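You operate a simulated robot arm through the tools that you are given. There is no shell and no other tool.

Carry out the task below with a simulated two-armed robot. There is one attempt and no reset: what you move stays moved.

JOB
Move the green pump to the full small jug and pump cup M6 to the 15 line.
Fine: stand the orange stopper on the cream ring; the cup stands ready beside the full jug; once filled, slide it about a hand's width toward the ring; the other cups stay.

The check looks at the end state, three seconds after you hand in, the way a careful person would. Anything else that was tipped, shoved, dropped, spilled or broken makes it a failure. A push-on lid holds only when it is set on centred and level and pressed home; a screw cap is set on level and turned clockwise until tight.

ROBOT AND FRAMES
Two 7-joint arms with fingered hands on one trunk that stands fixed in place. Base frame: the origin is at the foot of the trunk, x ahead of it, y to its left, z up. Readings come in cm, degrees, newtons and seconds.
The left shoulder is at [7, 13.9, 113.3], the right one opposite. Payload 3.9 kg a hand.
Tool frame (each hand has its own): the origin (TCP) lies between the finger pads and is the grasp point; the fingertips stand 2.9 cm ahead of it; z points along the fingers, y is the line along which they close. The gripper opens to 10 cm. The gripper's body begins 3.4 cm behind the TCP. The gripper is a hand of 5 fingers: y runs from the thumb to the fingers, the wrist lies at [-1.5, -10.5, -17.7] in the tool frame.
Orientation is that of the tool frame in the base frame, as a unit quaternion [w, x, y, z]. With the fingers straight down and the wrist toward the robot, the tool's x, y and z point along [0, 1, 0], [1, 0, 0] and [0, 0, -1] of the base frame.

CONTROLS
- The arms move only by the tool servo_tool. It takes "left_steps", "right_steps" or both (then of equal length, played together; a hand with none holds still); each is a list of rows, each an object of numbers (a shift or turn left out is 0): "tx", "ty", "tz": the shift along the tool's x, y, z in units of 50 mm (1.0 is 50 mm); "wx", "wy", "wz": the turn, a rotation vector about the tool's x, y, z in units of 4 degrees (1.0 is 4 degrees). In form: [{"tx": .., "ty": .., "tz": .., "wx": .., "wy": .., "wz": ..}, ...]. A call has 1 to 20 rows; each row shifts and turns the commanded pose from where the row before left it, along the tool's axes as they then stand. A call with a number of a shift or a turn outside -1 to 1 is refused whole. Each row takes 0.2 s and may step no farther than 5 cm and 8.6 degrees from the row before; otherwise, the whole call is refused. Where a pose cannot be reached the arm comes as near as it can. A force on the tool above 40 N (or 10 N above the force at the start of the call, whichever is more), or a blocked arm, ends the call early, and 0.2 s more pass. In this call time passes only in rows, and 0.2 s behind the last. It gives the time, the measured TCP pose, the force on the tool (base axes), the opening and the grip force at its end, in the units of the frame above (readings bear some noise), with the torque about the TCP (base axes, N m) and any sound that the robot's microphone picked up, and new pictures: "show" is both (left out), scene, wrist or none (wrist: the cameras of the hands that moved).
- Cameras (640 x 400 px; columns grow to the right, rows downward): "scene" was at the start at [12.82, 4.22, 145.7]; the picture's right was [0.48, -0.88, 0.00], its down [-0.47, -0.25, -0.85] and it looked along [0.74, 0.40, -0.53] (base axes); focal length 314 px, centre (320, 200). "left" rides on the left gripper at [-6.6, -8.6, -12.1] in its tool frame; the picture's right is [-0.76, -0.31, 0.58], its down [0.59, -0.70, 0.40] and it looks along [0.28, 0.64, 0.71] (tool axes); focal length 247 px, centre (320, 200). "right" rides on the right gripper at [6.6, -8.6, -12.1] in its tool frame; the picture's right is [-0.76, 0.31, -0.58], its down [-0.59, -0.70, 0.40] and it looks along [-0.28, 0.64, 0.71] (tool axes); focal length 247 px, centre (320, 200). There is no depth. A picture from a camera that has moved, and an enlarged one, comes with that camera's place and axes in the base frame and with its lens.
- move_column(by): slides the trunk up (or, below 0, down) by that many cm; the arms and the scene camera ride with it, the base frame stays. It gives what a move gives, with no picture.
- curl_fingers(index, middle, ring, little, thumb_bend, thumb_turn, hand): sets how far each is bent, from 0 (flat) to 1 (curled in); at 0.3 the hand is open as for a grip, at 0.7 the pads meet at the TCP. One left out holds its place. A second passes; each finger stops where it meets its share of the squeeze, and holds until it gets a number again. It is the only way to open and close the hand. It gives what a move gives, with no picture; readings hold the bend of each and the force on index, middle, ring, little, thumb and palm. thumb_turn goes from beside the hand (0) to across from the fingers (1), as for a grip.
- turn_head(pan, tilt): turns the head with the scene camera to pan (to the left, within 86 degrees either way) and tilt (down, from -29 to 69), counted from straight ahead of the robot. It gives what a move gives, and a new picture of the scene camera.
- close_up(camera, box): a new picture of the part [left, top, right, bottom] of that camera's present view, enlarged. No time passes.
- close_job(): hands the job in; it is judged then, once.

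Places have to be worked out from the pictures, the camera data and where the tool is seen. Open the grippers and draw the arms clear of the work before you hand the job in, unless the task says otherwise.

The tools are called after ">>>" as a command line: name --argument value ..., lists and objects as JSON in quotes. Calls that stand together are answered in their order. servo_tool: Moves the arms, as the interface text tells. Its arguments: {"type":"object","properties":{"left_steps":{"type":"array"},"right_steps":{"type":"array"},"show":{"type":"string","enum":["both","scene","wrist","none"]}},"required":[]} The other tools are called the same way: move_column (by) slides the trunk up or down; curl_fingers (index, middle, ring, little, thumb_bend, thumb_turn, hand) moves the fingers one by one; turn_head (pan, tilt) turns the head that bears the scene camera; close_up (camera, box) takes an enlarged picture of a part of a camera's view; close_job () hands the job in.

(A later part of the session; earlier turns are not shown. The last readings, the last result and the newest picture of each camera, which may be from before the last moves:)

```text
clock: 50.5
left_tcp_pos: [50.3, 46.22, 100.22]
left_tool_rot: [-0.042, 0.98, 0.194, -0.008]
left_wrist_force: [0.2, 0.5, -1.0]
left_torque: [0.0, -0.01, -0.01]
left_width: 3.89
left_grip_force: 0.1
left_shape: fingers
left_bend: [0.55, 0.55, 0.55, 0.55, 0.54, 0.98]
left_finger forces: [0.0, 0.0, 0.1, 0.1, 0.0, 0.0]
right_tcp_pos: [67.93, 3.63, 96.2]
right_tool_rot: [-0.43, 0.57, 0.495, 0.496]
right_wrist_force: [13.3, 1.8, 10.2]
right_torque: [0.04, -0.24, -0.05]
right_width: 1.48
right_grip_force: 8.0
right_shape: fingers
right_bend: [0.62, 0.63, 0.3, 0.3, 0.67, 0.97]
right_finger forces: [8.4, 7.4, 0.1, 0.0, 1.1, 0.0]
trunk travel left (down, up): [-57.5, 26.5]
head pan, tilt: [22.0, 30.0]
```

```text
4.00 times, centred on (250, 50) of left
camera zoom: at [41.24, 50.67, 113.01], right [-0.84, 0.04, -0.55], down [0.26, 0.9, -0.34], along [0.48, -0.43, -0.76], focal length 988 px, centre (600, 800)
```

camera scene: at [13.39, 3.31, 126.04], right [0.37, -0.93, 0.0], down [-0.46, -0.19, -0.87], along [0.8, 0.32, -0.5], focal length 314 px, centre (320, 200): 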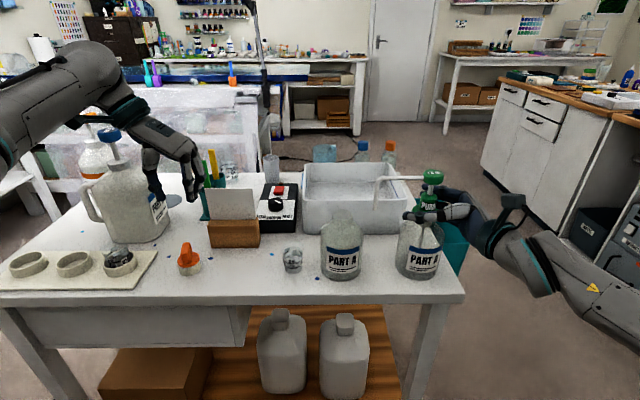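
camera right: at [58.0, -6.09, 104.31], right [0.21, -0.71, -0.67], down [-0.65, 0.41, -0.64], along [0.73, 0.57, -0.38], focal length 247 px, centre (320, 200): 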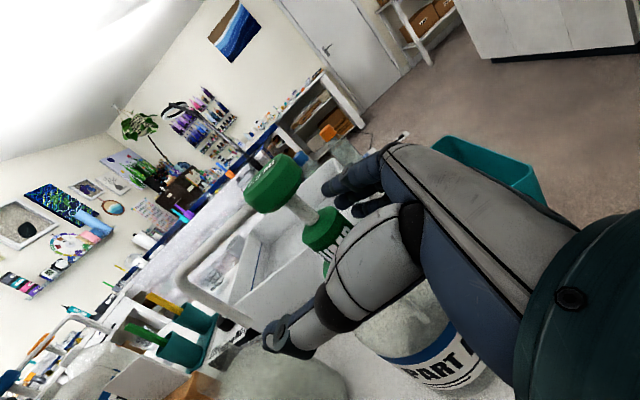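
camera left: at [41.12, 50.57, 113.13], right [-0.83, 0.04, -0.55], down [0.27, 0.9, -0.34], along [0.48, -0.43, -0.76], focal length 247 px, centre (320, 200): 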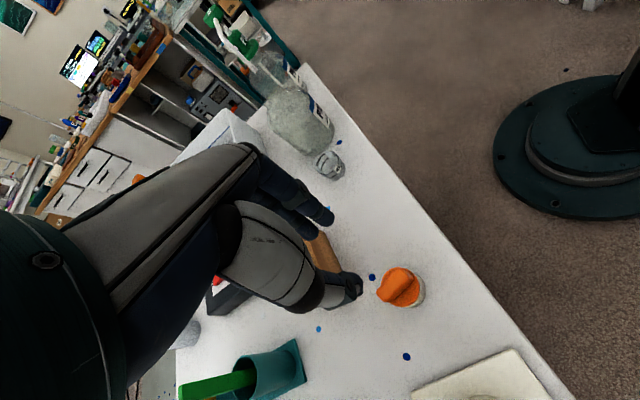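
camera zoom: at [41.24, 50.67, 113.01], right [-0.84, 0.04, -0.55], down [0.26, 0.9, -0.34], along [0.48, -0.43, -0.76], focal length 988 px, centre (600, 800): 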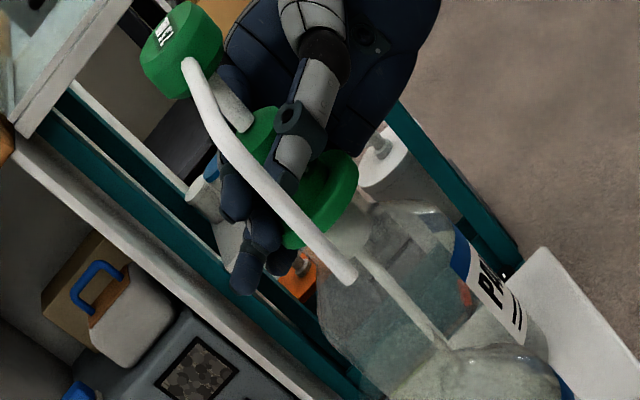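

The fingers press about 8 N each but the thumb only 1 N, and the wrist reads 13 N sideways, so the grip is lopsided. I relax the fingers at once to avoid pushing the jug, then look.

>>> curl_fingers --hand "right" --index 0.57 --middle 0.57 --thumb_bend 0.62

>>> close_up --camera "scene" --box '[380, 160, 460, 290]'

>>> close_up --camera "left" --box '[190, 0, 310, 100]'

>>> close_up --camera "right" --box '[220, 120, 480, 400]'

```text
clock: 51.5
left_tcp_pos: [50.19, 46.16, 100.24]
left_tool_rot: [-0.042, 0.98, 0.194, -0.008]
left_wrist_force: [0.1, -0.5, 0.7]
left_torque: [-0.01, 0.03, 0.0]
left_width: 3.86
left_grip_force: 0.0
left_shape: fingers
left_bend: [0.55, 0.55, 0.55, 0.55, 0.54, 0.98]
left_finger forces: [0.0, 0.0, 0.0, 0.0, 0.1, 0.0]
right_tcp_pos: [67.88, 3.57, 96.2]
right_tool_rot: [-0.431, 0.57, 0.494, 0.496]
right_wrist_force: [0.1, -0.8, -0.5]
right_torque: [-0.03, 0.02, -0.01]
right_width: 2.77
right_grip_force: 0.0
right_shape: fingers
right_bend: [0.56, 0.56, 0.3, 0.3, 0.62, 0.98]
right_finger forces: [0.2, 0.1, 0.1, 0.0, 0.1, 0.1]
trunk travel left (down, up): [-57.5, 26.5]
head pan, tilt: [22.0, 30.0]
```

```text
3.08 times, centred on (420, 225) of scene
camera zoom: at [13.34, 3.34, 126.05], right [0.37, -0.93, 0.0], down [-0.46, -0.19, -0.87], along [0.8, 0.32, -0.5], focal length 966 px, centre (12, 123)
```

zoom: 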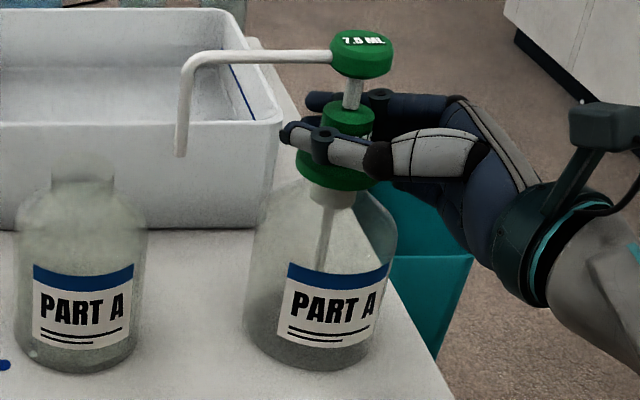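

```text
4.00 times, centred on (250, 50) of left
camera zoom: at [41.13, 50.64, 113.06], right [-0.83, 0.04, -0.55], down [0.26, 0.9, -0.34], along [0.48, -0.43, -0.76], focal length 988 px, centre (600, 800)
```

zoom: 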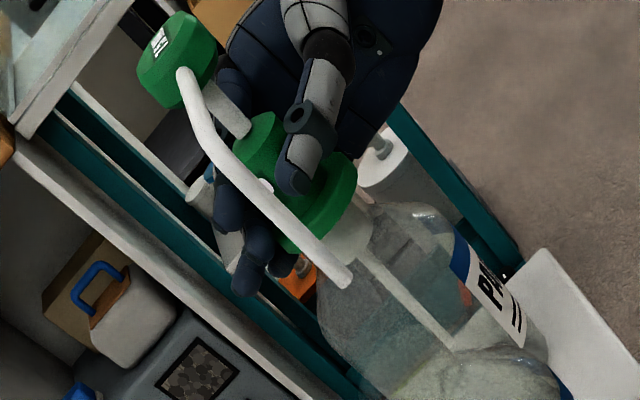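

```text
1.43 times, centred on (350, 260) of right
camera zoom: at [57.97, -6.06, 104.32], right [0.21, -0.71, -0.67], down [-0.65, 0.41, -0.64], along [0.73, 0.57, -0.38], focal length 353 px, centre (277, 114)
```

zoom: 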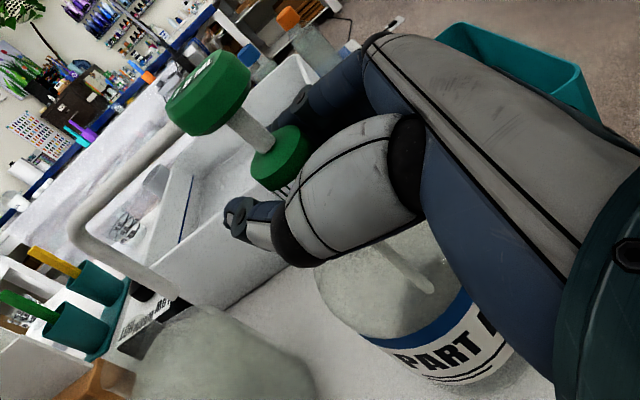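

No force now and the jug has not moved. The fingers met the collar well before the thumb, so the collar lies about 0.6 cm farther away than my grip centre; I open slightly, shift 0.5 cm forward and close again.

>>> curl_fingers --hand "right" --index 0.53 --middle 0.53 --thumb_bend 0.55

>>> servo_tool --right_steps '[{"ty": 0.06}, {"ty": 0.05}]' --show "none"

>>> curl_fingers --hand "right" --index 0.6 --middle 0.6 --thumb_bend 0.61

>>> close_up --camera "scene" --box '[380, 160, 460, 290]'

>>> close_up --camera "left" --box '[190, 0, 310, 100]'

```text
clock: 52.5
left_tcp_pos: [50.14, 46.12, 100.22]
left_tool_rot: [-0.041, 0.98, 0.194, -0.008]
left_wrist_force: [-0.5, 0.7, 0.3]
left_torque: [0.02, 0.0, 0.0]
left_width: 3.86
left_grip_force: 0.1
left_shape: fingers
left_bend: [0.55, 0.55, 0.55, 0.55, 0.54, 0.98]
left_finger forces: [0.0, 0.1, 0.0, 0.0, 0.0, 0.0]
right_tcp_pos: [67.97, 3.76, 96.23]
right_tool_rot: [-0.431, 0.569, 0.494, 0.496]
right_wrist_force: [0.2, 0.3, 0.2]
right_torque: [0.01, 0.01, 0.01]
right_width: 3.98
right_grip_force: 0.1
right_shape: fingers
right_bend: [0.53, 0.53, 0.3, 0.3, 0.55, 0.98]
right_finger forces: [0.1, 0.0, 0.1, 0.0, 0.0, 0.1]
trunk travel left (down, up): [-57.5, 26.5]
head pan, tilt: [22.0, 30.0]
```

```text
clock: 53.0
left_tcp_pos: [50.09, 46.2, 100.31]
left_tool_rot: [-0.041, 0.98, 0.194, -0.009]
left_wrist_force: [1.0, 0.2, -0.3]
left_torque: [0.01, 0.02, -0.01]
left_width: 3.87
left_grip_force: 0.2
left_shape: fingers
left_bend: [0.55, 0.55, 0.55, 0.55, 0.54, 0.98]
left_finger forces: [0.1, 0.1, 0.0, 0.1, 0.0, 0.1]
right_tcp_pos: [68.55, 3.52, 96.08]
right_tool_rot: [-0.431, 0.571, 0.494, 0.495]
right_wrist_force: [-0.7, -0.1, -0.7]
right_torque: [-0.03, -0.01, -0.04]
right_width: 3.98
right_grip_force: 0.0
right_shape: fingers
right_bend: [0.53, 0.53, 0.3, 0.3, 0.55, 0.98]
right_finger forces: [0.1, 0.0, 0.1, 0.0, 0.0, 0.0]
trunk travel left (down, up): [-57.5, 26.5]
head pan, tilt: [22.0, 30.0]
```

```text
clock: 54.0
left_tcp_pos: [50.24, 46.12, 100.17]
left_tool_rot: [-0.041, 0.98, 0.194, -0.008]
left_wrist_force: [-0.5, -0.7, 0.0]
left_torque: [-0.01, 0.0, -0.01]
left_width: 3.89
left_grip_force: 0.0
left_shape: fingers
left_bend: [0.55, 0.55, 0.55, 0.55, 0.54, 0.98]
left_finger forces: [0.0, 0.0, 0.1, 0.0, 0.0, 0.0]
right_tcp_pos: [68.43, 3.56, 96.23]
right_tool_rot: [-0.43, 0.57, 0.494, 0.496]
right_wrist_force: [0.8, 0.7, 0.6]
right_torque: [-0.03, -0.02, -0.04]
right_width: 2.47
right_grip_force: 0.0
right_shape: fingers
right_bend: [0.6, 0.6, 0.3, 0.3, 0.61, 0.98]
right_finger forces: [0.0, 0.1, 0.0, 0.0, 0.0, 0.0]
trunk travel left (down, up): [-57.5, 26.5]
head pan, tilt: [22.0, 30.0]
```

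```text
3.08 times, centred on (420, 225) of scene
camera zoom: at [13.35, 3.34, 126.05], right [0.37, -0.93, 0.0], down [-0.46, -0.19, -0.87], along [0.8, 0.32, -0.5], focal length 966 px, centre (12, 123)
```

zoom: 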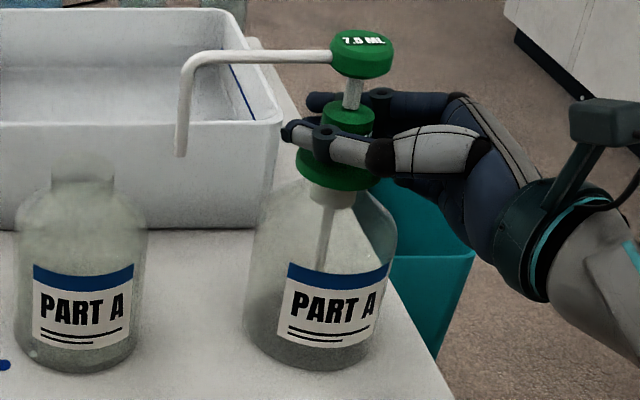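

```text
4.00 times, centred on (250, 50) of left
camera zoom: at [41.13, 50.64, 113.06], right [-0.83, 0.04, -0.55], down [0.26, 0.9, -0.34], along [0.48, -0.43, -0.76], focal length 988 px, centre (600, 800)
```

zoom: 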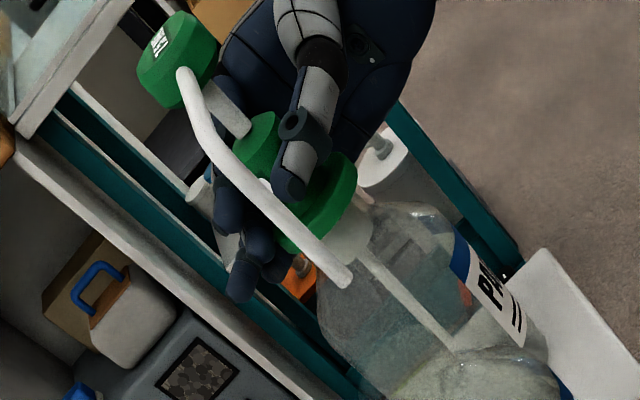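

Still no contact at 0.60, so the collar is narrower than I judged at this height. I close a little further on both sides.

>>> curl_fingers --hand "right" --index 0.64 --middle 0.64 --thumb_bend 0.65

```text
clock: 55.0
left_tcp_pos: [50.21, 46.2, 100.22]
left_tool_rot: [-0.041, 0.98, 0.194, -0.009]
left_wrist_force: [0.6, 0.4, -0.8]
left_torque: [0.02, -0.02, -0.02]
left_width: 3.89
left_grip_force: 0.0
left_shape: fingers
left_bend: [0.55, 0.55, 0.55, 0.55, 0.54, 0.98]
left_finger forces: [0.1, 0.0, 0.0, 0.1, 0.0, 0.0]
right_tcp_pos: [68.65, 3.62, 96.24]
right_tool_rot: [-0.43, 0.57, 0.495, 0.495]
right_wrist_force: [1.0, 0.7, 0.4]
right_torque: [0.0, -0.08, -0.03]
right_width: 1.71
right_grip_force: 2.0
right_shape: fingers
right_bend: [0.63, 0.63, 0.3, 0.3, 0.64, 0.97]
right_finger forces: [0.6, 1.2, 0.0, 0.0, 1.2, 0.0]
trunk travel left (down, up): [-57.5, 26.5]
head pan, tilt: [22.0, 30.0]
```

Now it is balanced (index+middle 1.8 N, thumb 1.2 N) with almost no wrist force. I tighten both sides together.

>>> curl_fingers --hand "right" --index 0.72 --middle 0.72 --thumb_bend 0.76

>>> close_up --camera "scene" --box '[380, 160, 460, 290]'

>>> close_up --camera "left" --box '[190, 0, 310, 100]'

```text
clock: 56.0
left_tcp_pos: [50.12, 46.29, 100.19]
left_tool_rot: [-0.041, 0.98, 0.194, -0.008]
left_wrist_force: [-0.8, 0.8, 0.8]
left_torque: [0.03, 0.0, 0.04]
left_width: 3.87
left_grip_force: 0.0
left_shape: fingers
left_bend: [0.55, 0.55, 0.55, 0.55, 0.54, 0.98]
left_finger forces: [0.0, 0.1, 0.0, 0.0, 0.0, 0.0]
right_tcp_pos: [68.53, 3.55, 96.23]
right_tool_rot: [-0.431, 0.569, 0.495, 0.496]
right_wrist_force: [1.1, 1.9, 1.7]
right_torque: [0.08, -0.1, -0.01]
right_width: 0.97
right_grip_force: 12.3
right_shape: fingers
right_bend: [0.64, 0.67, 0.3, 0.3, 0.64, 0.98]
right_finger forces: [8.8, 5.0, 0.0, 0.1, 11.3, 0.0]
trunk travel left (down, up): [-57.5, 26.5]
head pan, tilt: [22.0, 30.0]
```

```text
3.08 times, centred on (420, 225) of scene
camera zoom: at [13.34, 3.38, 126.05], right [0.37, -0.93, 0.0], down [-0.46, -0.19, -0.87], along [0.8, 0.32, -0.5], focal length 966 px, centre (12, 123)
```

zoom: 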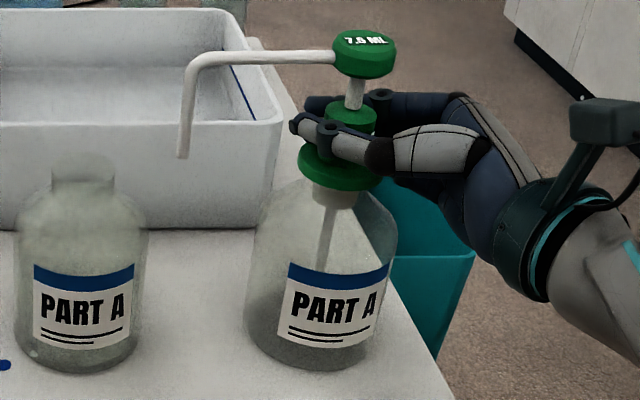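

```text
4.00 times, centred on (250, 50) of left
camera zoom: at [41.13, 50.68, 113.04], right [-0.83, 0.04, -0.55], down [0.26, 0.9, -0.34], along [0.48, -0.43, -0.76], focal length 988 px, centre (600, 800)
```

zoom: 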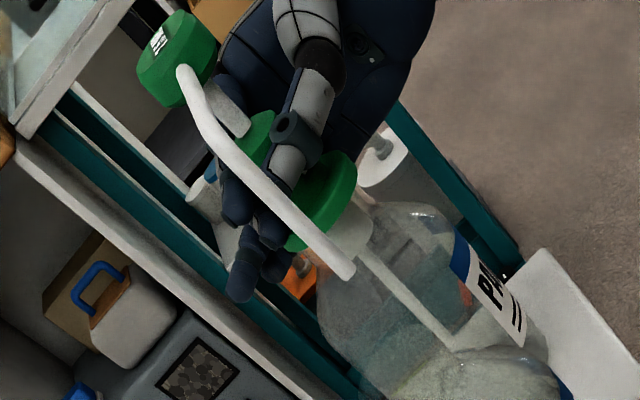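

The collar is held evenly at about 12 N. I lift it 2 cm with the trunk (purely vertical) and check that the jug stays down.

>>> move_column --by 1.5

>>> close_up --camera "scene" --box '[380, 160, 460, 290]'

>>> close_up --camera "left" --box '[190, 0, 310, 100]'

```text
clock: 56.7
left_tcp_pos: [50.17, 46.22, 101.71]
left_tool_rot: [-0.041, 0.98, 0.195, -0.008]
left_wrist_force: [0.0, 0.0, 0.4]
left_torque: [-0.01, 0.01, 0.03]
left_width: 3.85
left_grip_force: 0.1
left_shape: fingers
left_bend: [0.55, 0.55, 0.55, 0.55, 0.54, 0.98]
left_finger forces: [0.0, 0.0, 0.0, 0.0, 0.0, 0.0]
right_tcp_pos: [68.46, 3.59, 97.56]
right_tool_rot: [-0.43, 0.57, 0.494, 0.495]
right_wrist_force: [1.8, 0.6, -2.0]
right_torque: [0.04, -0.03, 0.02]
right_width: 0.97
right_grip_force: 12.0
right_shape: fingers
right_bend: [0.63, 0.71, 0.3, 0.3, 0.64, 0.98]
right_finger forces: [9.1, 3.9, 0.0, 0.1, 10.7, 0.0]
trunk travel left (down, up): [-59.0, 25.0]
head pan, tilt: [22.0, 30.0]
```

```text
3.08 times, centred on (420, 225) of scene
camera zoom: at [13.43, 3.38, 127.54], right [0.37, -0.93, 0.0], down [-0.46, -0.19, -0.87], along [0.8, 0.32, -0.5], focal length 966 px, centre (12, 123)
```

zoom: 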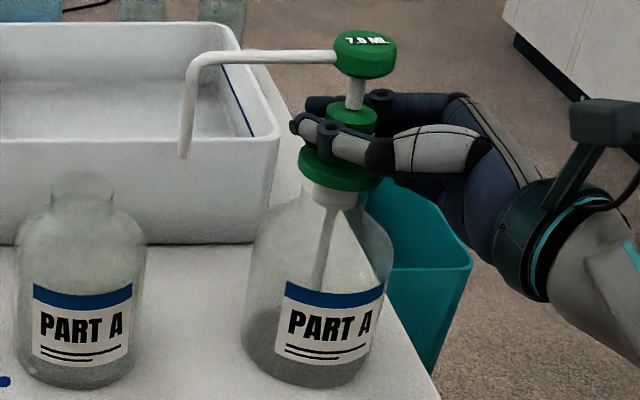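

```text
4.00 times, centred on (250, 50) of left
camera zoom: at [41.2, 50.68, 114.51], right [-0.84, 0.04, -0.55], down [0.26, 0.9, -0.34], along [0.48, -0.43, -0.76], focal length 988 px, centre (600, 800)
```

zoom: 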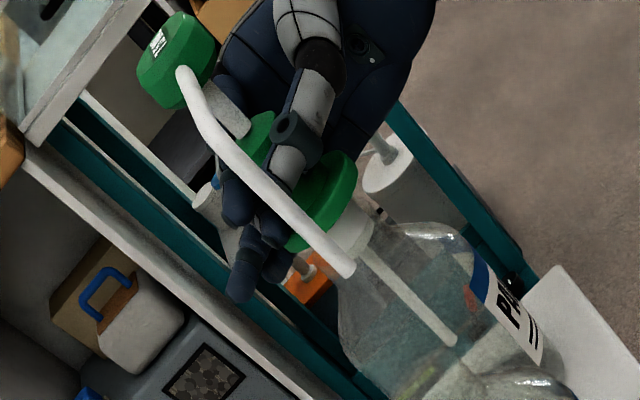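

The pump comes out while the jug stays on the bench. I raise another 13.5 cm so the dip tube clears the necks.

>>> move_column --by 13.5

>>> turn_head --pan 18 --tilt 40

>>> close_up --camera "left" --box '[160, 0, 400, 200]'

```text
clock: 58.3
left_tcp_pos: [50.19, 46.19, 115.26]
left_tool_rot: [-0.041, 0.98, 0.194, -0.007]
left_wrist_force: [1.1, 0.6, 0.7]
left_torque: [0.01, 0.0, 0.04]
left_width: 3.89
left_grip_force: 0.0
left_shape: fingers
left_bend: [0.55, 0.55, 0.55, 0.55, 0.54, 0.98]
left_finger forces: [0.1, 0.0, 0.0, 0.0, 0.0, 0.0]
right_tcp_pos: [68.55, 3.58, 111.08]
right_tool_rot: [-0.43, 0.57, 0.494, 0.496]
right_wrist_force: [-0.5, 1.3, -1.6]
right_torque: [0.01, -0.03, 0.02]
right_width: 0.97
right_grip_force: 11.6
right_shape: fingers
right_bend: [0.63, 0.71, 0.3, 0.3, 0.64, 0.97]
right_finger forces: [8.9, 3.0, 0.0, 0.0, 10.9, 0.1]
trunk travel left (down, up): [-72.5, 11.5]
head pan, tilt: [22.0, 30.0]
```

```text
clock: 59.0
left_tcp_pos: [50.2, 46.21, 115.19]
left_tool_rot: [-0.041, 0.98, 0.194, -0.008]
left_wrist_force: [-0.3, -0.4, 1.0]
left_torque: [-0.01, 0.0, -0.01]
left_width: 3.86
left_grip_force: 0.0
left_shape: fingers
left_bend: [0.55, 0.55, 0.55, 0.55, 0.54, 0.98]
left_finger forces: [0.0, 0.1, 0.0, 0.0, 0.0, 0.0]
right_tcp_pos: [68.57, 3.55, 111.12]
right_tool_rot: [-0.431, 0.57, 0.494, 0.495]
right_wrist_force: [0.0, 0.3, -0.9]
right_torque: [-0.04, 0.0, 0.01]
right_width: 0.97
right_grip_force: 11.7
right_shape: fingers
right_bend: [0.63, 0.71, 0.3, 0.3, 0.64, 0.97]
right_finger forces: [9.0, 3.1, 0.1, 0.1, 10.9, 0.0]
trunk travel left (down, up): [-72.5, 11.5]
head pan, tilt: [18.0, 40.0]
camera scene: at [13.07, 2.58, 139.51], right [0.31, -0.95, 0.0], down [-0.61, -0.2, -0.77], along [0.73, 0.24, -0.64], focal length 314 px, centre (320, 200)
```

scene: 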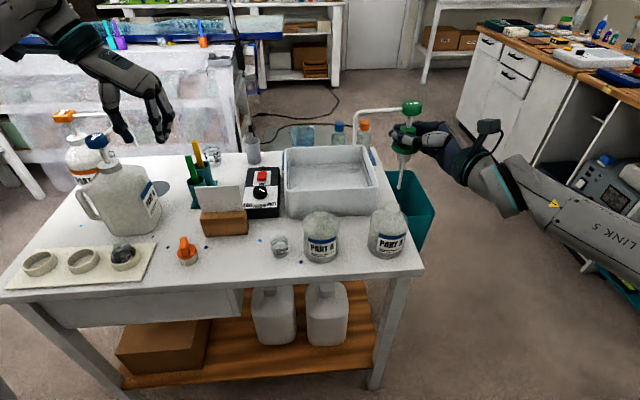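

```text
2.00 times, centred on (280, 100) of left
camera zoom: at [41.16, 50.65, 128.05], right [-0.83, 0.04, -0.55], down [0.26, 0.9, -0.34], along [0.48, -0.43, -0.76], focal length 494 px, centre (400, 400)
```

zoom: 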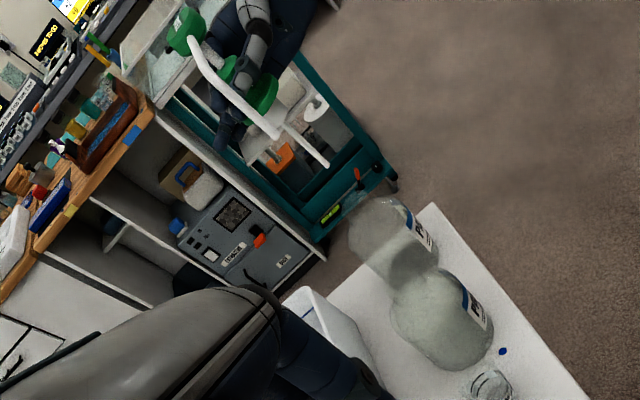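

The pump is fully out, tube hanging free. I zoom to see the tube's lower end and whether the pump hangs upright.

>>> close_up --camera "scene" --box '[340, 90, 460, 270]'

>>> close_up --camera "scene" --box '[255, 190, 355, 275]'

>>> close_up --camera "left" --box '[230, 0, 350, 100]'

```text
2.22 times, centred on (400, 180) of scene
camera zoom: at [13.07, 2.58, 139.51], right [0.31, -0.95, 0.0], down [-0.61, -0.2, -0.77], along [0.73, 0.24, -0.64], focal length 698 px, centre (142, 244)
```

zoom: 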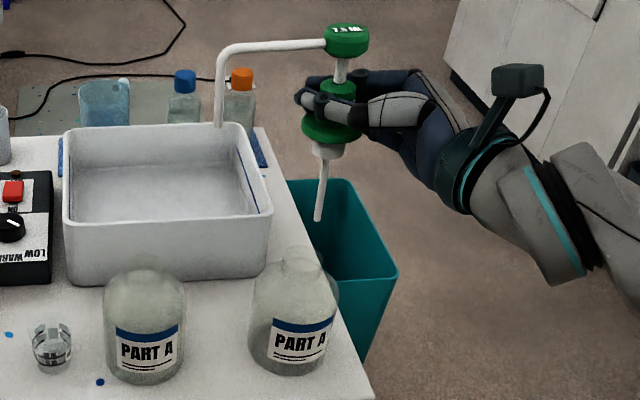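

```text
4.71 times, centred on (305, 232) of scene
camera zoom: at [13.07, 2.58, 139.51], right [0.31, -0.95, 0.0], down [-0.61, -0.2, -0.77], along [0.73, 0.24, -0.64], focal length 1478 px, centre (391, 47)
```

zoom: 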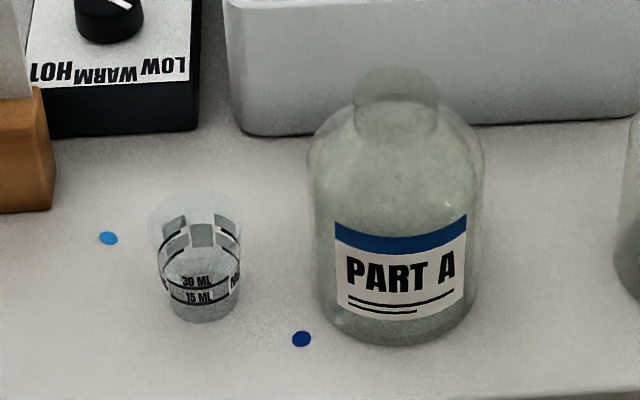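

```text
4.00 times, centred on (290, 50) of left
camera zoom: at [41.16, 50.65, 128.05], right [-0.83, 0.04, -0.55], down [0.26, 0.9, -0.34], along [0.48, -0.43, -0.76], focal length 988 px, centre (440, 800)
```

zoom: 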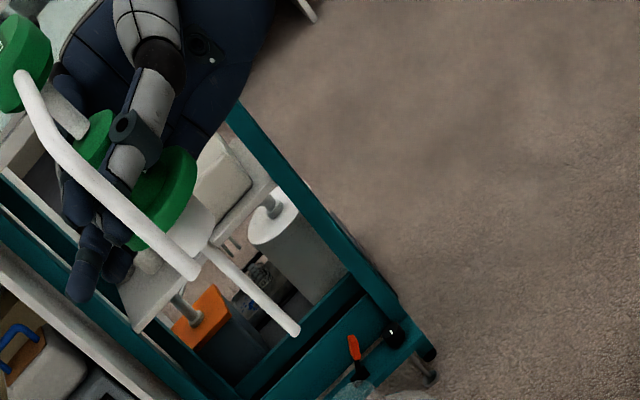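

The pump hangs nearly upright with its tube tip at about z=98, above the necks (≈94). I zoom on both jug necks to measure the exact offset between them.

>>> close_up --camera "scene" --box '[290, 195, 410, 270]'

>>> close_up --camera "scene" --box '[300, 200, 340, 225]'

>>> close_up --camera "scene" --box '[370, 195, 410, 220]'

```text
5.33 times, centred on (350, 232) of scene
camera zoom: at [13.07, 2.58, 139.51], right [0.31, -0.95, 0.0], down [-0.61, -0.2, -0.77], along [0.73, 0.24, -0.64], focal length 1675 px, centre (160, 27)
```

zoom: 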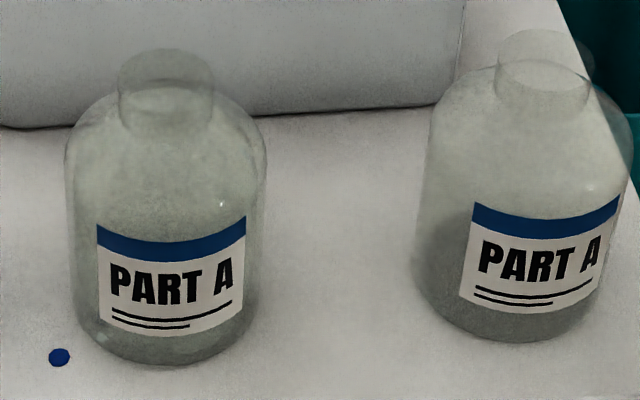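

```text
16.00 times, centred on (320, 212) of scene
camera zoom: at [13.07, 2.58, 139.51], right [0.31, -0.95, 0.0], down [-0.61, -0.2, -0.77], along [0.73, 0.24, -0.64], focal length 5024 px, centre (320, 0)
```

zoom: 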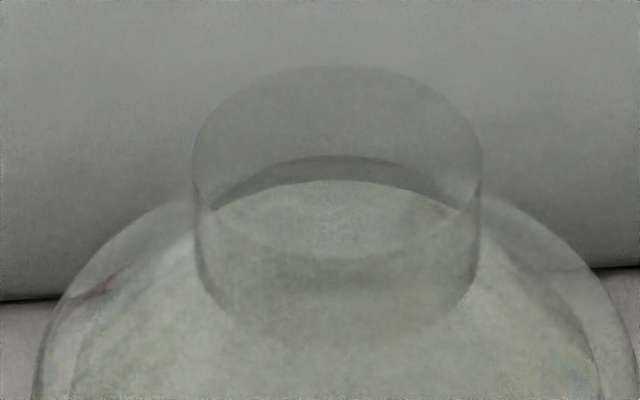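

```text
16.00 times, centred on (390, 208) of scene
camera zoom: at [13.07, 2.58, 139.51], right [0.31, -0.95, 0.0], down [-0.61, -0.2, -0.77], along [0.73, 0.24, -0.64], focal length 5024 px, centre (-800, 80)
```

zoom: 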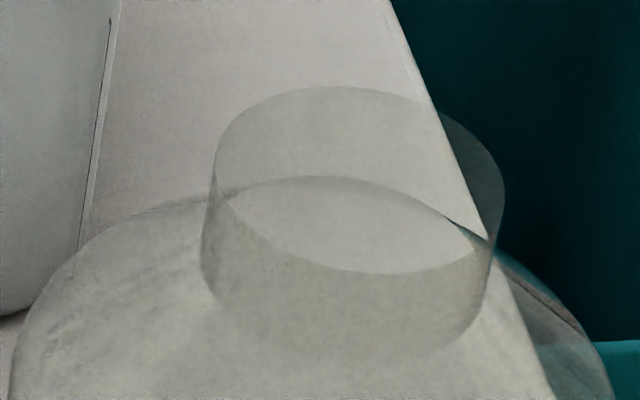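

The necks resolve well: full neck at [61.68,18.13], empty at [67.79,3.50] (z≈93.8). I now zoom on the held pump to verify its flange, plug and tube tip positions.

>>> close_up --camera "scene" --box '[375, 95, 425, 195]'

>>> close_up --camera "scene" --box '[385, 130, 425, 160]'

>>> close_up --camera "scene" --box '[380, 165, 420, 195]'

```text
4.00 times, centred on (400, 145) of scene
camera zoom: at [13.07, 2.58, 139.51], right [0.31, -0.95, 0.0], down [-0.61, -0.2, -0.77], along [0.73, 0.24, -0.64], focal length 1256 px, centre (0, 420)
```

zoom: 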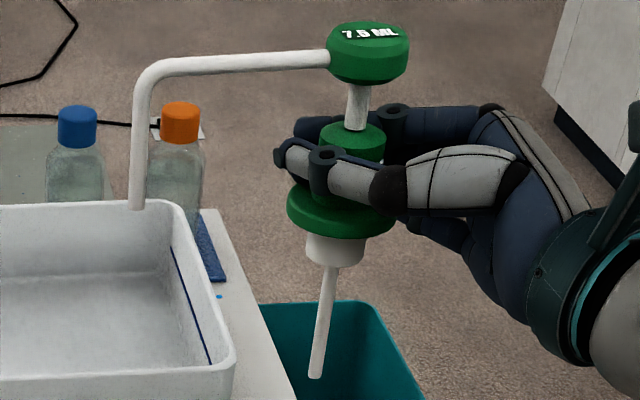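

```text
13.33 times, centred on (405, 145) of scene
camera zoom: at [13.07, 2.58, 139.51], right [0.31, -0.95, 0.0], down [-0.61, -0.2, -0.77], along [0.73, 0.24, -0.64], focal length 4187 px, centre (-813, 933)
```

zoom: 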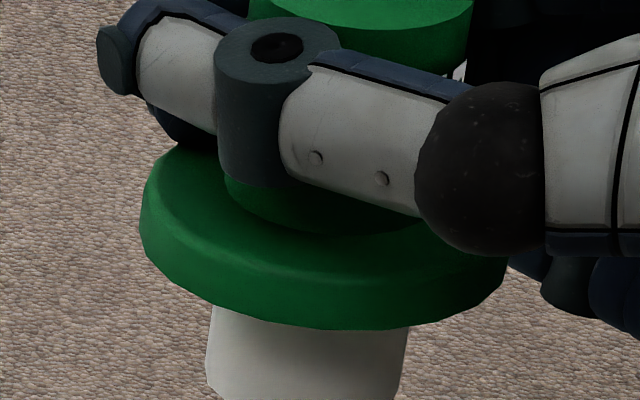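

```text
13.33 times, centred on (400, 180) of scene
camera zoom: at [13.07, 2.58, 139.51], right [0.31, -0.95, 0.0], down [-0.61, -0.2, -0.77], along [0.73, 0.24, -0.64], focal length 4187 px, centre (-747, 467)
```

zoom: 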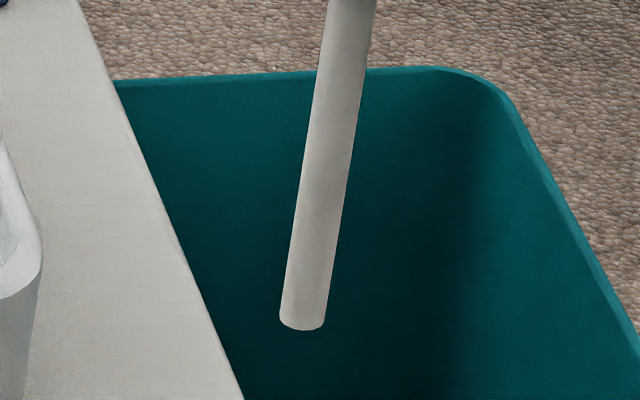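

The pump hangs within 2° of upright; the nozzle offset (9.8 cm left) matches the cup's place beside the full jug, so I keep the yaw. I level it by 2° and carry it over the full jug's neck at this height.

>>> servo_tool --right_steps '[{"wy": 0.5}, {"tx": 0.0233, "ty": -0.1359, "tz": 0.2282}, {"tx": 0.0233, "ty": -0.1359, "tz": 0.2282}, {"tx": 0.0233, "ty": -0.1359, "tz": 0.2282}, {"tx": 0.0233, "ty": -0.1359, "tz": 0.2282}, {"tx": 0.0233, "ty": -0.1359, "tz": 0.2282}, {"tx": 0.0233, "ty": -0.1359, "tz": 0.2282}, {"tx": 0.0233, "ty": -0.1359, "tz": 0.2282}, {"tx": 0.0233, "ty": -0.1359, "tz": 0.2282}, {"tx": 0.0233, "ty": -0.1359, "tz": 0.2282}, {"tx": 0.0233, "ty": -0.1359, "tz": 0.2282}, {"tx": 0.0233, "ty": -0.1359, "tz": 0.2282}, {"tx": 0.0233, "ty": -0.1359, "tz": 0.2282}]' --show "both"

>>> close_up --camera "scene" --box '[250, 90, 390, 270]'

>>> close_up --camera "left" --box '[220, 0, 420, 200]'

```text
clock: 61.8
left_tcp_pos: [50.2, 46.2, 115.26]
left_tool_rot: [-0.041, 0.98, 0.194, -0.008]
left_wrist_force: [-0.3, 0.0, -0.1]
left_torque: [0.01, -0.03, 0.0]
left_width: 3.87
left_grip_force: 0.1
left_shape: fingers
left_bend: [0.55, 0.55, 0.55, 0.55, 0.54, 0.98]
left_finger forces: [0.1, 0.0, 0.1, 0.0, 0.0, 0.0]
right_tcp_pos: [62.27, 18.46, 111.18]
right_tool_rot: [-0.439, 0.561, 0.486, 0.506]
right_wrist_force: [-0.1, 0.9, -1.0]
right_torque: [0.02, 0.0, -0.01]
right_width: 0.96
right_grip_force: 11.9
right_shape: fingers
right_bend: [0.63, 0.71, 0.3, 0.3, 0.64, 0.97]
right_finger forces: [8.9, 3.0, 0.0, 0.0, 10.8, 0.0]
trunk travel left (down, up): [-72.5, 11.5]
head pan, tilt: [18.0, 40.0]
camera scene: at [13.06, 2.64, 139.51], right [0.31, -0.95, 0.0], down [-0.61, -0.2, -0.77], along [0.73, 0.24, -0.64], focal length 314 px, centre (320, 200)
camera right: at [52.33, 8.45, 118.89], right [0.21, -0.69, -0.69], down [-0.65, 0.43, -0.63], along [0.73, 0.58, -0.36], focal length 247 px, centre (320, 200)
```

scene: 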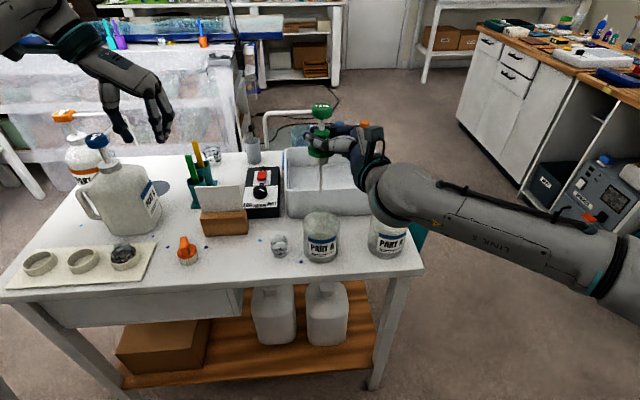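
right: 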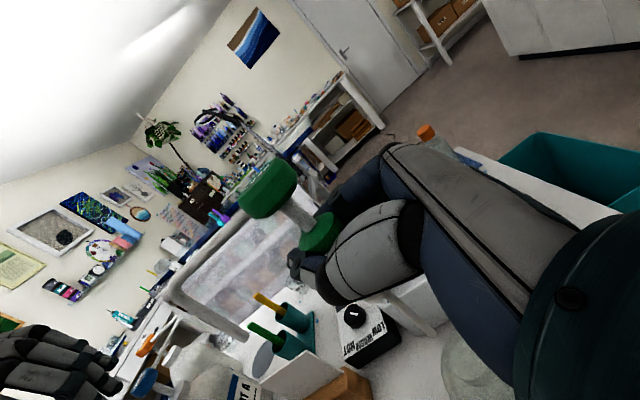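

```text
2.22 times, centred on (320, 180) of scene
camera zoom: at [13.06, 2.64, 139.51], right [0.31, -0.95, 0.0], down [-0.61, -0.2, -0.77], along [0.73, 0.24, -0.64], focal length 698 px, centre (320, 244)
```

zoom: 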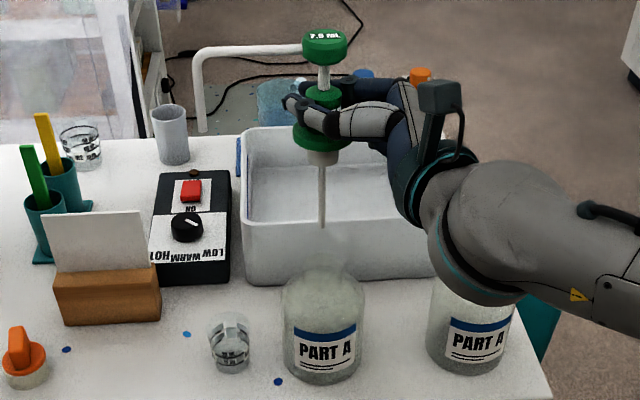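

```text
2.00 times, centred on (320, 100) of left
camera zoom: at [41.14, 50.7, 128.03], right [-0.83, 0.04, -0.55], down [0.26, 0.9, -0.34], along [0.48, -0.43, -0.76], focal length 494 px, centre (320, 400)
```

zoom: 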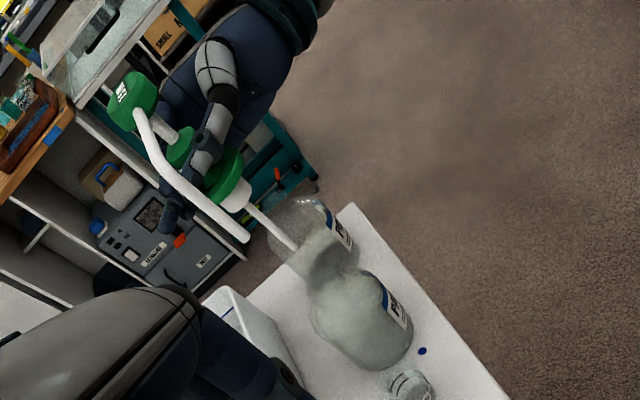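

The pump is now above the full jug. I zoom on tube tip, flange and neck to check centring before lowering.

>>> close_up --camera "scene" --box '[300, 185, 340, 215]'

>>> close_up --camera "scene" --box '[300, 130, 340, 160]'

>>> close_up --camera "left" --box '[280, 40, 380, 160]'

```text
13.33 times, centred on (320, 200) of scene
camera zoom: at [13.06, 2.64, 139.51], right [0.31, -0.95, 0.0], down [-0.61, -0.2, -0.77], along [0.73, 0.24, -0.64], focal length 4187 px, centre (320, 200)
```

zoom: 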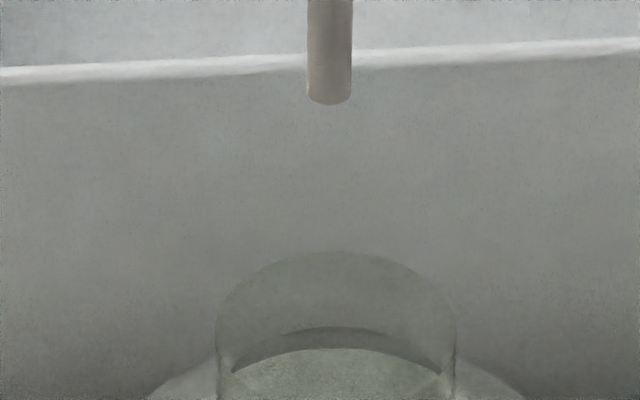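

```text
13.33 times, centred on (320, 145) of scene
camera zoom: at [13.06, 2.64, 139.51], right [0.31, -0.95, 0.0], down [-0.61, -0.2, -0.77], along [0.73, 0.24, -0.64], focal length 4187 px, centre (320, 933)
```

zoom: 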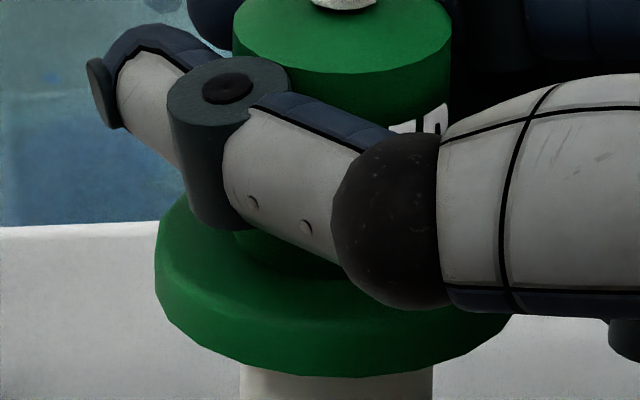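

```text
3.33 times, centred on (330, 100) of left
camera zoom: at [41.14, 50.7, 128.03], right [-0.83, 0.04, -0.55], down [0.26, 0.9, -0.34], along [0.48, -0.43, -0.76], focal length 823 px, centre (287, 533)
```

zoom: 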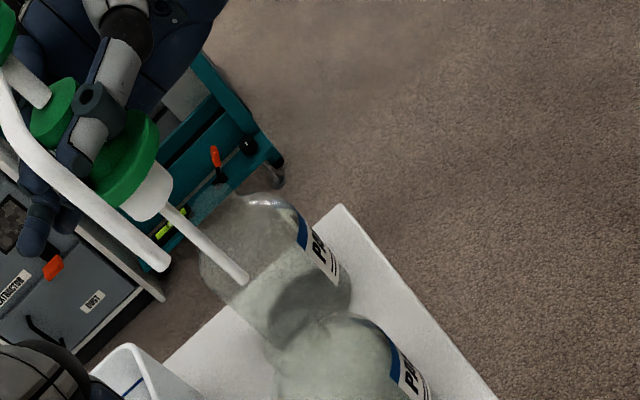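

Lateral alignment is within 0.1 cm; in depth the pump should go about 0.2 cm farther. I make that shift and lower 4.5 cm with the trunk so the tube tip comes to the mouth.

>>> servo_tool --right_steps '[{"ty": 0.04}]' --show "none"

>>> move_column --by -4.3

>>> close_up --camera "scene" --box '[290, 160, 360, 215]'

>>> close_up --camera "left" --box '[280, 40, 380, 160]'

```text
clock: 62.2
left_tcp_pos: [50.11, 46.13, 115.29]
left_tool_rot: [-0.041, 0.98, 0.194, -0.008]
left_wrist_force: [-0.1, -0.5, 0.1]
left_torque: [-0.02, -0.01, 0.02]
left_width: 3.86
left_grip_force: 0.1
left_shape: fingers
left_bend: [0.55, 0.55, 0.55, 0.55, 0.54, 0.98]
left_finger forces: [0.0, 0.0, 0.1, 0.0, 0.0, 0.0]
right_tcp_pos: [62.56, 18.46, 111.19]
right_tool_rot: [-0.439, 0.561, 0.487, 0.505]
right_wrist_force: [0.7, 0.6, -1.2]
right_torque: [-0.01, 0.01, 0.04]
right_width: 1.0
right_grip_force: 11.4
right_shape: fingers
right_bend: [0.63, 0.71, 0.3, 0.3, 0.64, 0.97]
right_finger forces: [8.9, 2.9, 0.1, 0.0, 10.8, 0.0]
trunk travel left (down, up): [-72.5, 11.5]
head pan, tilt: [18.0, 40.0]
```

```text
clock: 63.1
left_tcp_pos: [50.15, 46.08, 110.84]
left_tool_rot: [-0.041, 0.98, 0.194, -0.007]
left_wrist_force: [-0.1, -0.5, 0.0]
left_torque: [-0.04, 0.01, 0.04]
left_width: 3.88
left_grip_force: 0.1
left_shape: fingers
left_bend: [0.55, 0.55, 0.55, 0.55, 0.54, 0.98]
left_finger forces: [0.1, 0.0, 0.0, 0.0, 0.0, 0.0]
right_tcp_pos: [62.54, 18.43, 106.94]
right_tool_rot: [-0.439, 0.56, 0.486, 0.506]
right_wrist_force: [0.1, 0.3, -1.4]
right_torque: [0.02, -0.02, 0.0]
right_width: 0.97
right_grip_force: 11.5
right_shape: fingers
right_bend: [0.63, 0.71, 0.3, 0.3, 0.64, 0.97]
right_finger forces: [8.9, 2.8, 0.1, 0.1, 10.7, 0.0]
trunk travel left (down, up): [-68.2, 15.8]
head pan, tilt: [18.0, 40.0]
```

```text
7.27 times, centred on (325, 188) of scene
camera zoom: at [13.03, 2.56, 135.21], right [0.31, -0.95, 0.0], down [-0.61, -0.2, -0.77], along [0.73, 0.24, -0.64], focal length 2284 px, centre (284, 291)
```

zoom: 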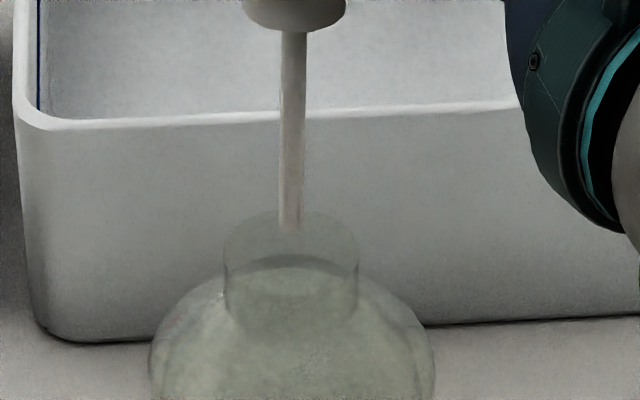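

```text
3.33 times, centred on (330, 100) of left
camera zoom: at [41.12, 50.63, 123.77], right [-0.83, 0.04, -0.55], down [0.26, 0.9, -0.34], along [0.48, -0.43, -0.76], focal length 823 px, centre (287, 533)
```

zoom: 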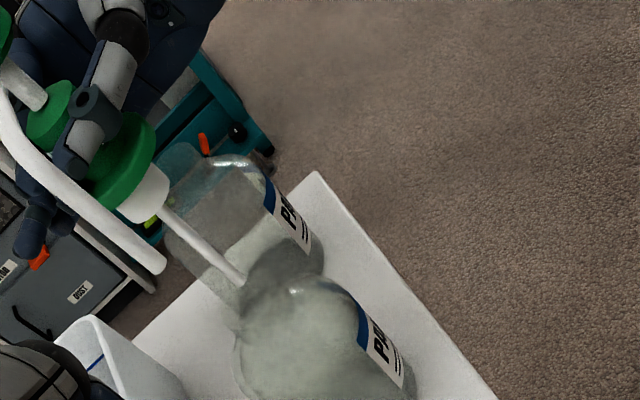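

The tube tip is over the middle of the mouth. I lower 5 cm more, so that the tube enters, and check force and view.

>>> move_column --by -5

>>> close_up --camera "scene" --box '[280, 130, 370, 210]'

>>> close_up --camera "left" --box '[260, 20, 380, 160]'

```text
clock: 64.0
left_tcp_pos: [50.22, 46.13, 105.98]
left_tool_rot: [-0.041, 0.98, 0.194, -0.009]
left_wrist_force: [-0.2, -0.2, 0.2]
left_torque: [0.01, 0.03, 0.01]
left_width: 3.87
left_grip_force: 0.1
left_shape: fingers
left_bend: [0.55, 0.55, 0.55, 0.55, 0.54, 0.98]
left_finger forces: [0.0, 0.0, 0.1, 0.0, 0.0, 0.1]
right_tcp_pos: [62.55, 18.35, 101.96]
right_tool_rot: [-0.438, 0.561, 0.487, 0.506]
right_wrist_force: [0.4, -0.8, -1.5]
right_torque: [0.02, -0.02, 0.0]
right_width: 0.97
right_grip_force: 11.0
right_shape: fingers
right_bend: [0.63, 0.71, 0.3, 0.3, 0.64, 0.97]
right_finger forces: [9.0, 2.9, 0.1, 0.0, 10.9, 0.1]
trunk travel left (down, up): [-63.2, 20.8]
head pan, tilt: [18.0, 40.0]
```

```text
5.00 times, centred on (325, 170) of scene
camera zoom: at [13.04, 2.57, 130.21], right [0.31, -0.95, 0.0], down [-0.61, -0.2, -0.77], along [0.73, 0.24, -0.64], focal length 1570 px, centre (295, 350)
```

zoom: 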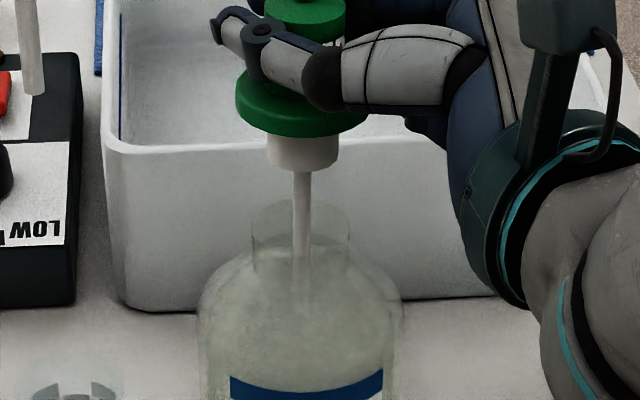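

```text
2.86 times, centred on (320, 90) of left
camera zoom: at [41.13, 50.64, 118.77], right [-0.83, 0.04, -0.55], down [0.26, 0.9, -0.34], along [0.48, -0.43, -0.76], focal length 706 px, centre (320, 514)
```

zoom: 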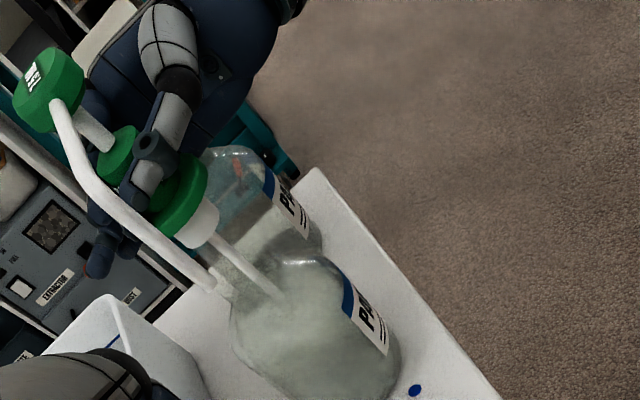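

The tube is in the neck with no force. I look closer from the left wrist camera, which sees the depth alignment of plug and neck.

>>> close_up --camera "left" --box '[310, 75, 370, 135]'

>>> close_up --camera "scene" --box '[305, 145, 345, 185]'

```text
6.67 times, centred on (340, 105) of left
camera zoom: at [41.13, 50.64, 118.77], right [-0.83, 0.04, -0.55], down [0.26, 0.9, -0.34], along [0.48, -0.43, -0.76], focal length 1646 px, centre (187, 833)
```

zoom: 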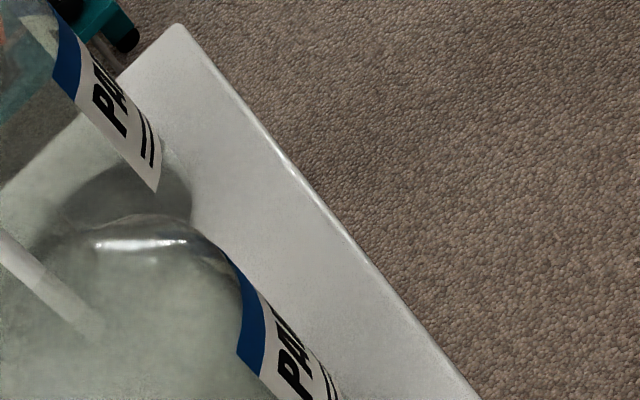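

```text
10.00 times, centred on (325, 165) of scene
camera zoom: at [13.04, 2.57, 130.21], right [0.31, -0.95, 0.0], down [-0.61, -0.2, -0.77], along [0.73, 0.24, -0.64], focal length 3140 px, centre (270, 550)
```

zoom: 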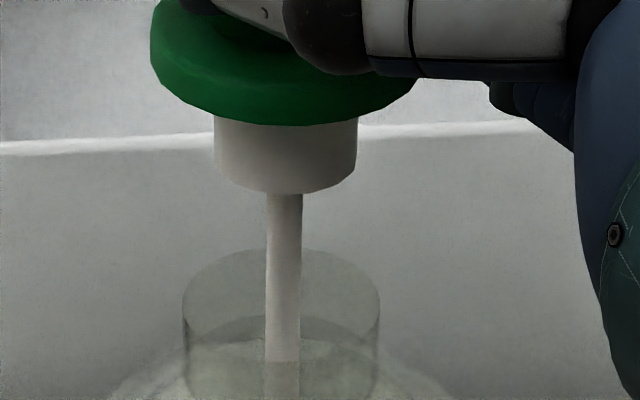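

Plug and neck agree within 0.1 cm both ways. I lower 3.3 cm so the plug reaches just above the mouth and check once more.

>>> move_column --by -3.3

>>> close_up --camera "scene" --box '[295, 130, 355, 190]'

```text
clock: 64.8
left_tcp_pos: [50.27, 46.1, 102.62]
left_tool_rot: [-0.042, 0.98, 0.194, -0.008]
left_wrist_force: [-0.1, -0.5, -0.2]
left_torque: [-0.03, 0.0, 0.0]
left_width: 3.87
left_grip_force: 0.0
left_shape: fingers
left_bend: [0.55, 0.55, 0.55, 0.55, 0.54, 0.98]
left_finger forces: [0.0, 0.0, 0.0, 0.0, 0.1, 0.1]
right_tcp_pos: [62.51, 18.32, 98.64]
right_tool_rot: [-0.439, 0.561, 0.486, 0.506]
right_wrist_force: [-0.8, -1.4, -1.5]
right_torque: [-0.01, 0.02, 0.01]
right_width: 0.97
right_grip_force: 11.6
right_shape: fingers
right_bend: [0.63, 0.71, 0.3, 0.3, 0.64, 0.97]
right_finger forces: [8.9, 3.0, 0.1, 0.1, 10.7, 0.0]
trunk travel left (down, up): [-59.9, 24.1]
head pan, tilt: [18.0, 40.0]
```

```text
6.67 times, centred on (325, 160) of scene
camera zoom: at [13.03, 2.57, 126.91], right [0.31, -0.95, 0.0], down [-0.61, -0.2, -0.77], along [0.73, 0.24, -0.64], focal length 2094 px, centre (287, 467)
```

zoom: 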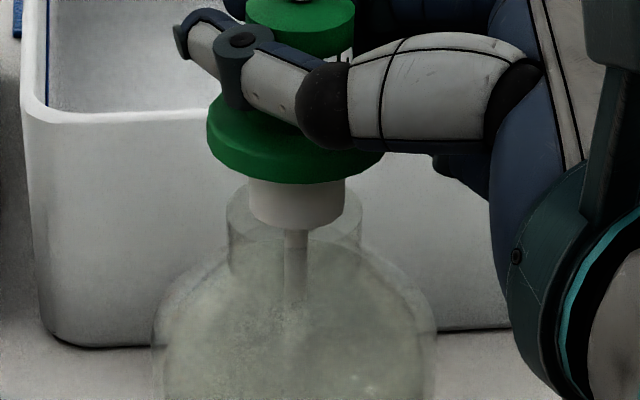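

The plug is centred over the mouth. I lower it with small arm steps now, so that the force limit guards the insertion.

>>> servo_tool --right_steps '[{"tx": -0.06, "tz": 0.0062}, {"tx": -0.06, "tz": 0.0062}, {"tx": -0.06, "tz": 0.0062}, {"tx": -0.06, "tz": 0.0062}]' --show "none"

>>> close_up --camera "scene" --box '[295, 130, 355, 190]'

```text
clock: 65.8
left_tcp_pos: [50.05, 46.3, 102.66]
left_tool_rot: [-0.04, 0.98, 0.193, -0.007]
left_wrist_force: [0.1, 0.3, -0.1]
left_torque: [0.0, -0.02, -0.01]
left_width: 3.87
left_grip_force: 0.1
left_shape: fingers
left_bend: [0.55, 0.55, 0.55, 0.55, 0.54, 0.98]
left_finger forces: [0.0, 0.0, 0.0, 0.0, 0.0, 0.0]
right_tcp_pos: [62.54, 18.43, 97.93]
right_tool_rot: [-0.439, 0.559, 0.486, 0.508]
right_wrist_force: [9.4, 9.4, 20.4]
right_torque: [0.03, -0.18, 0.03]
right_width: 1.06
right_grip_force: 17.2
right_shape: fingers
right_bend: [0.61, 0.71, 0.3, 0.3, 0.67, 0.96]
right_finger forces: [11.4, 13.5, 0.1, 0.0, 9.5, 0.0]
trunk travel left (down, up): [-59.9, 24.1]
head pan, tilt: [18.0, 40.0]
```

```text
6.67 times, centred on (325, 160) of scene
camera zoom: at [12.91, 2.68, 126.96], right [0.31, -0.95, 0.0], down [-0.61, -0.2, -0.77], along [0.73, 0.24, -0.64], focal length 2094 px, centre (287, 467)
```

zoom: 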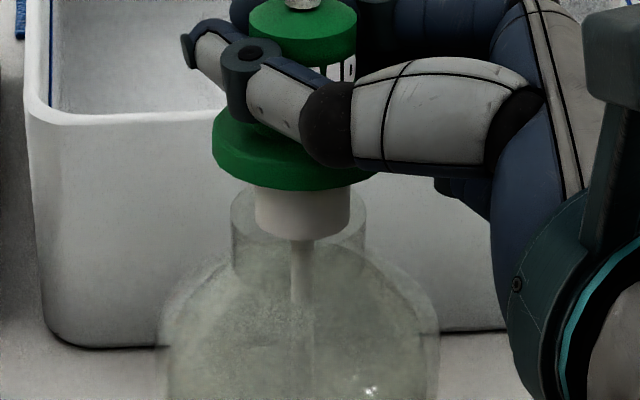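

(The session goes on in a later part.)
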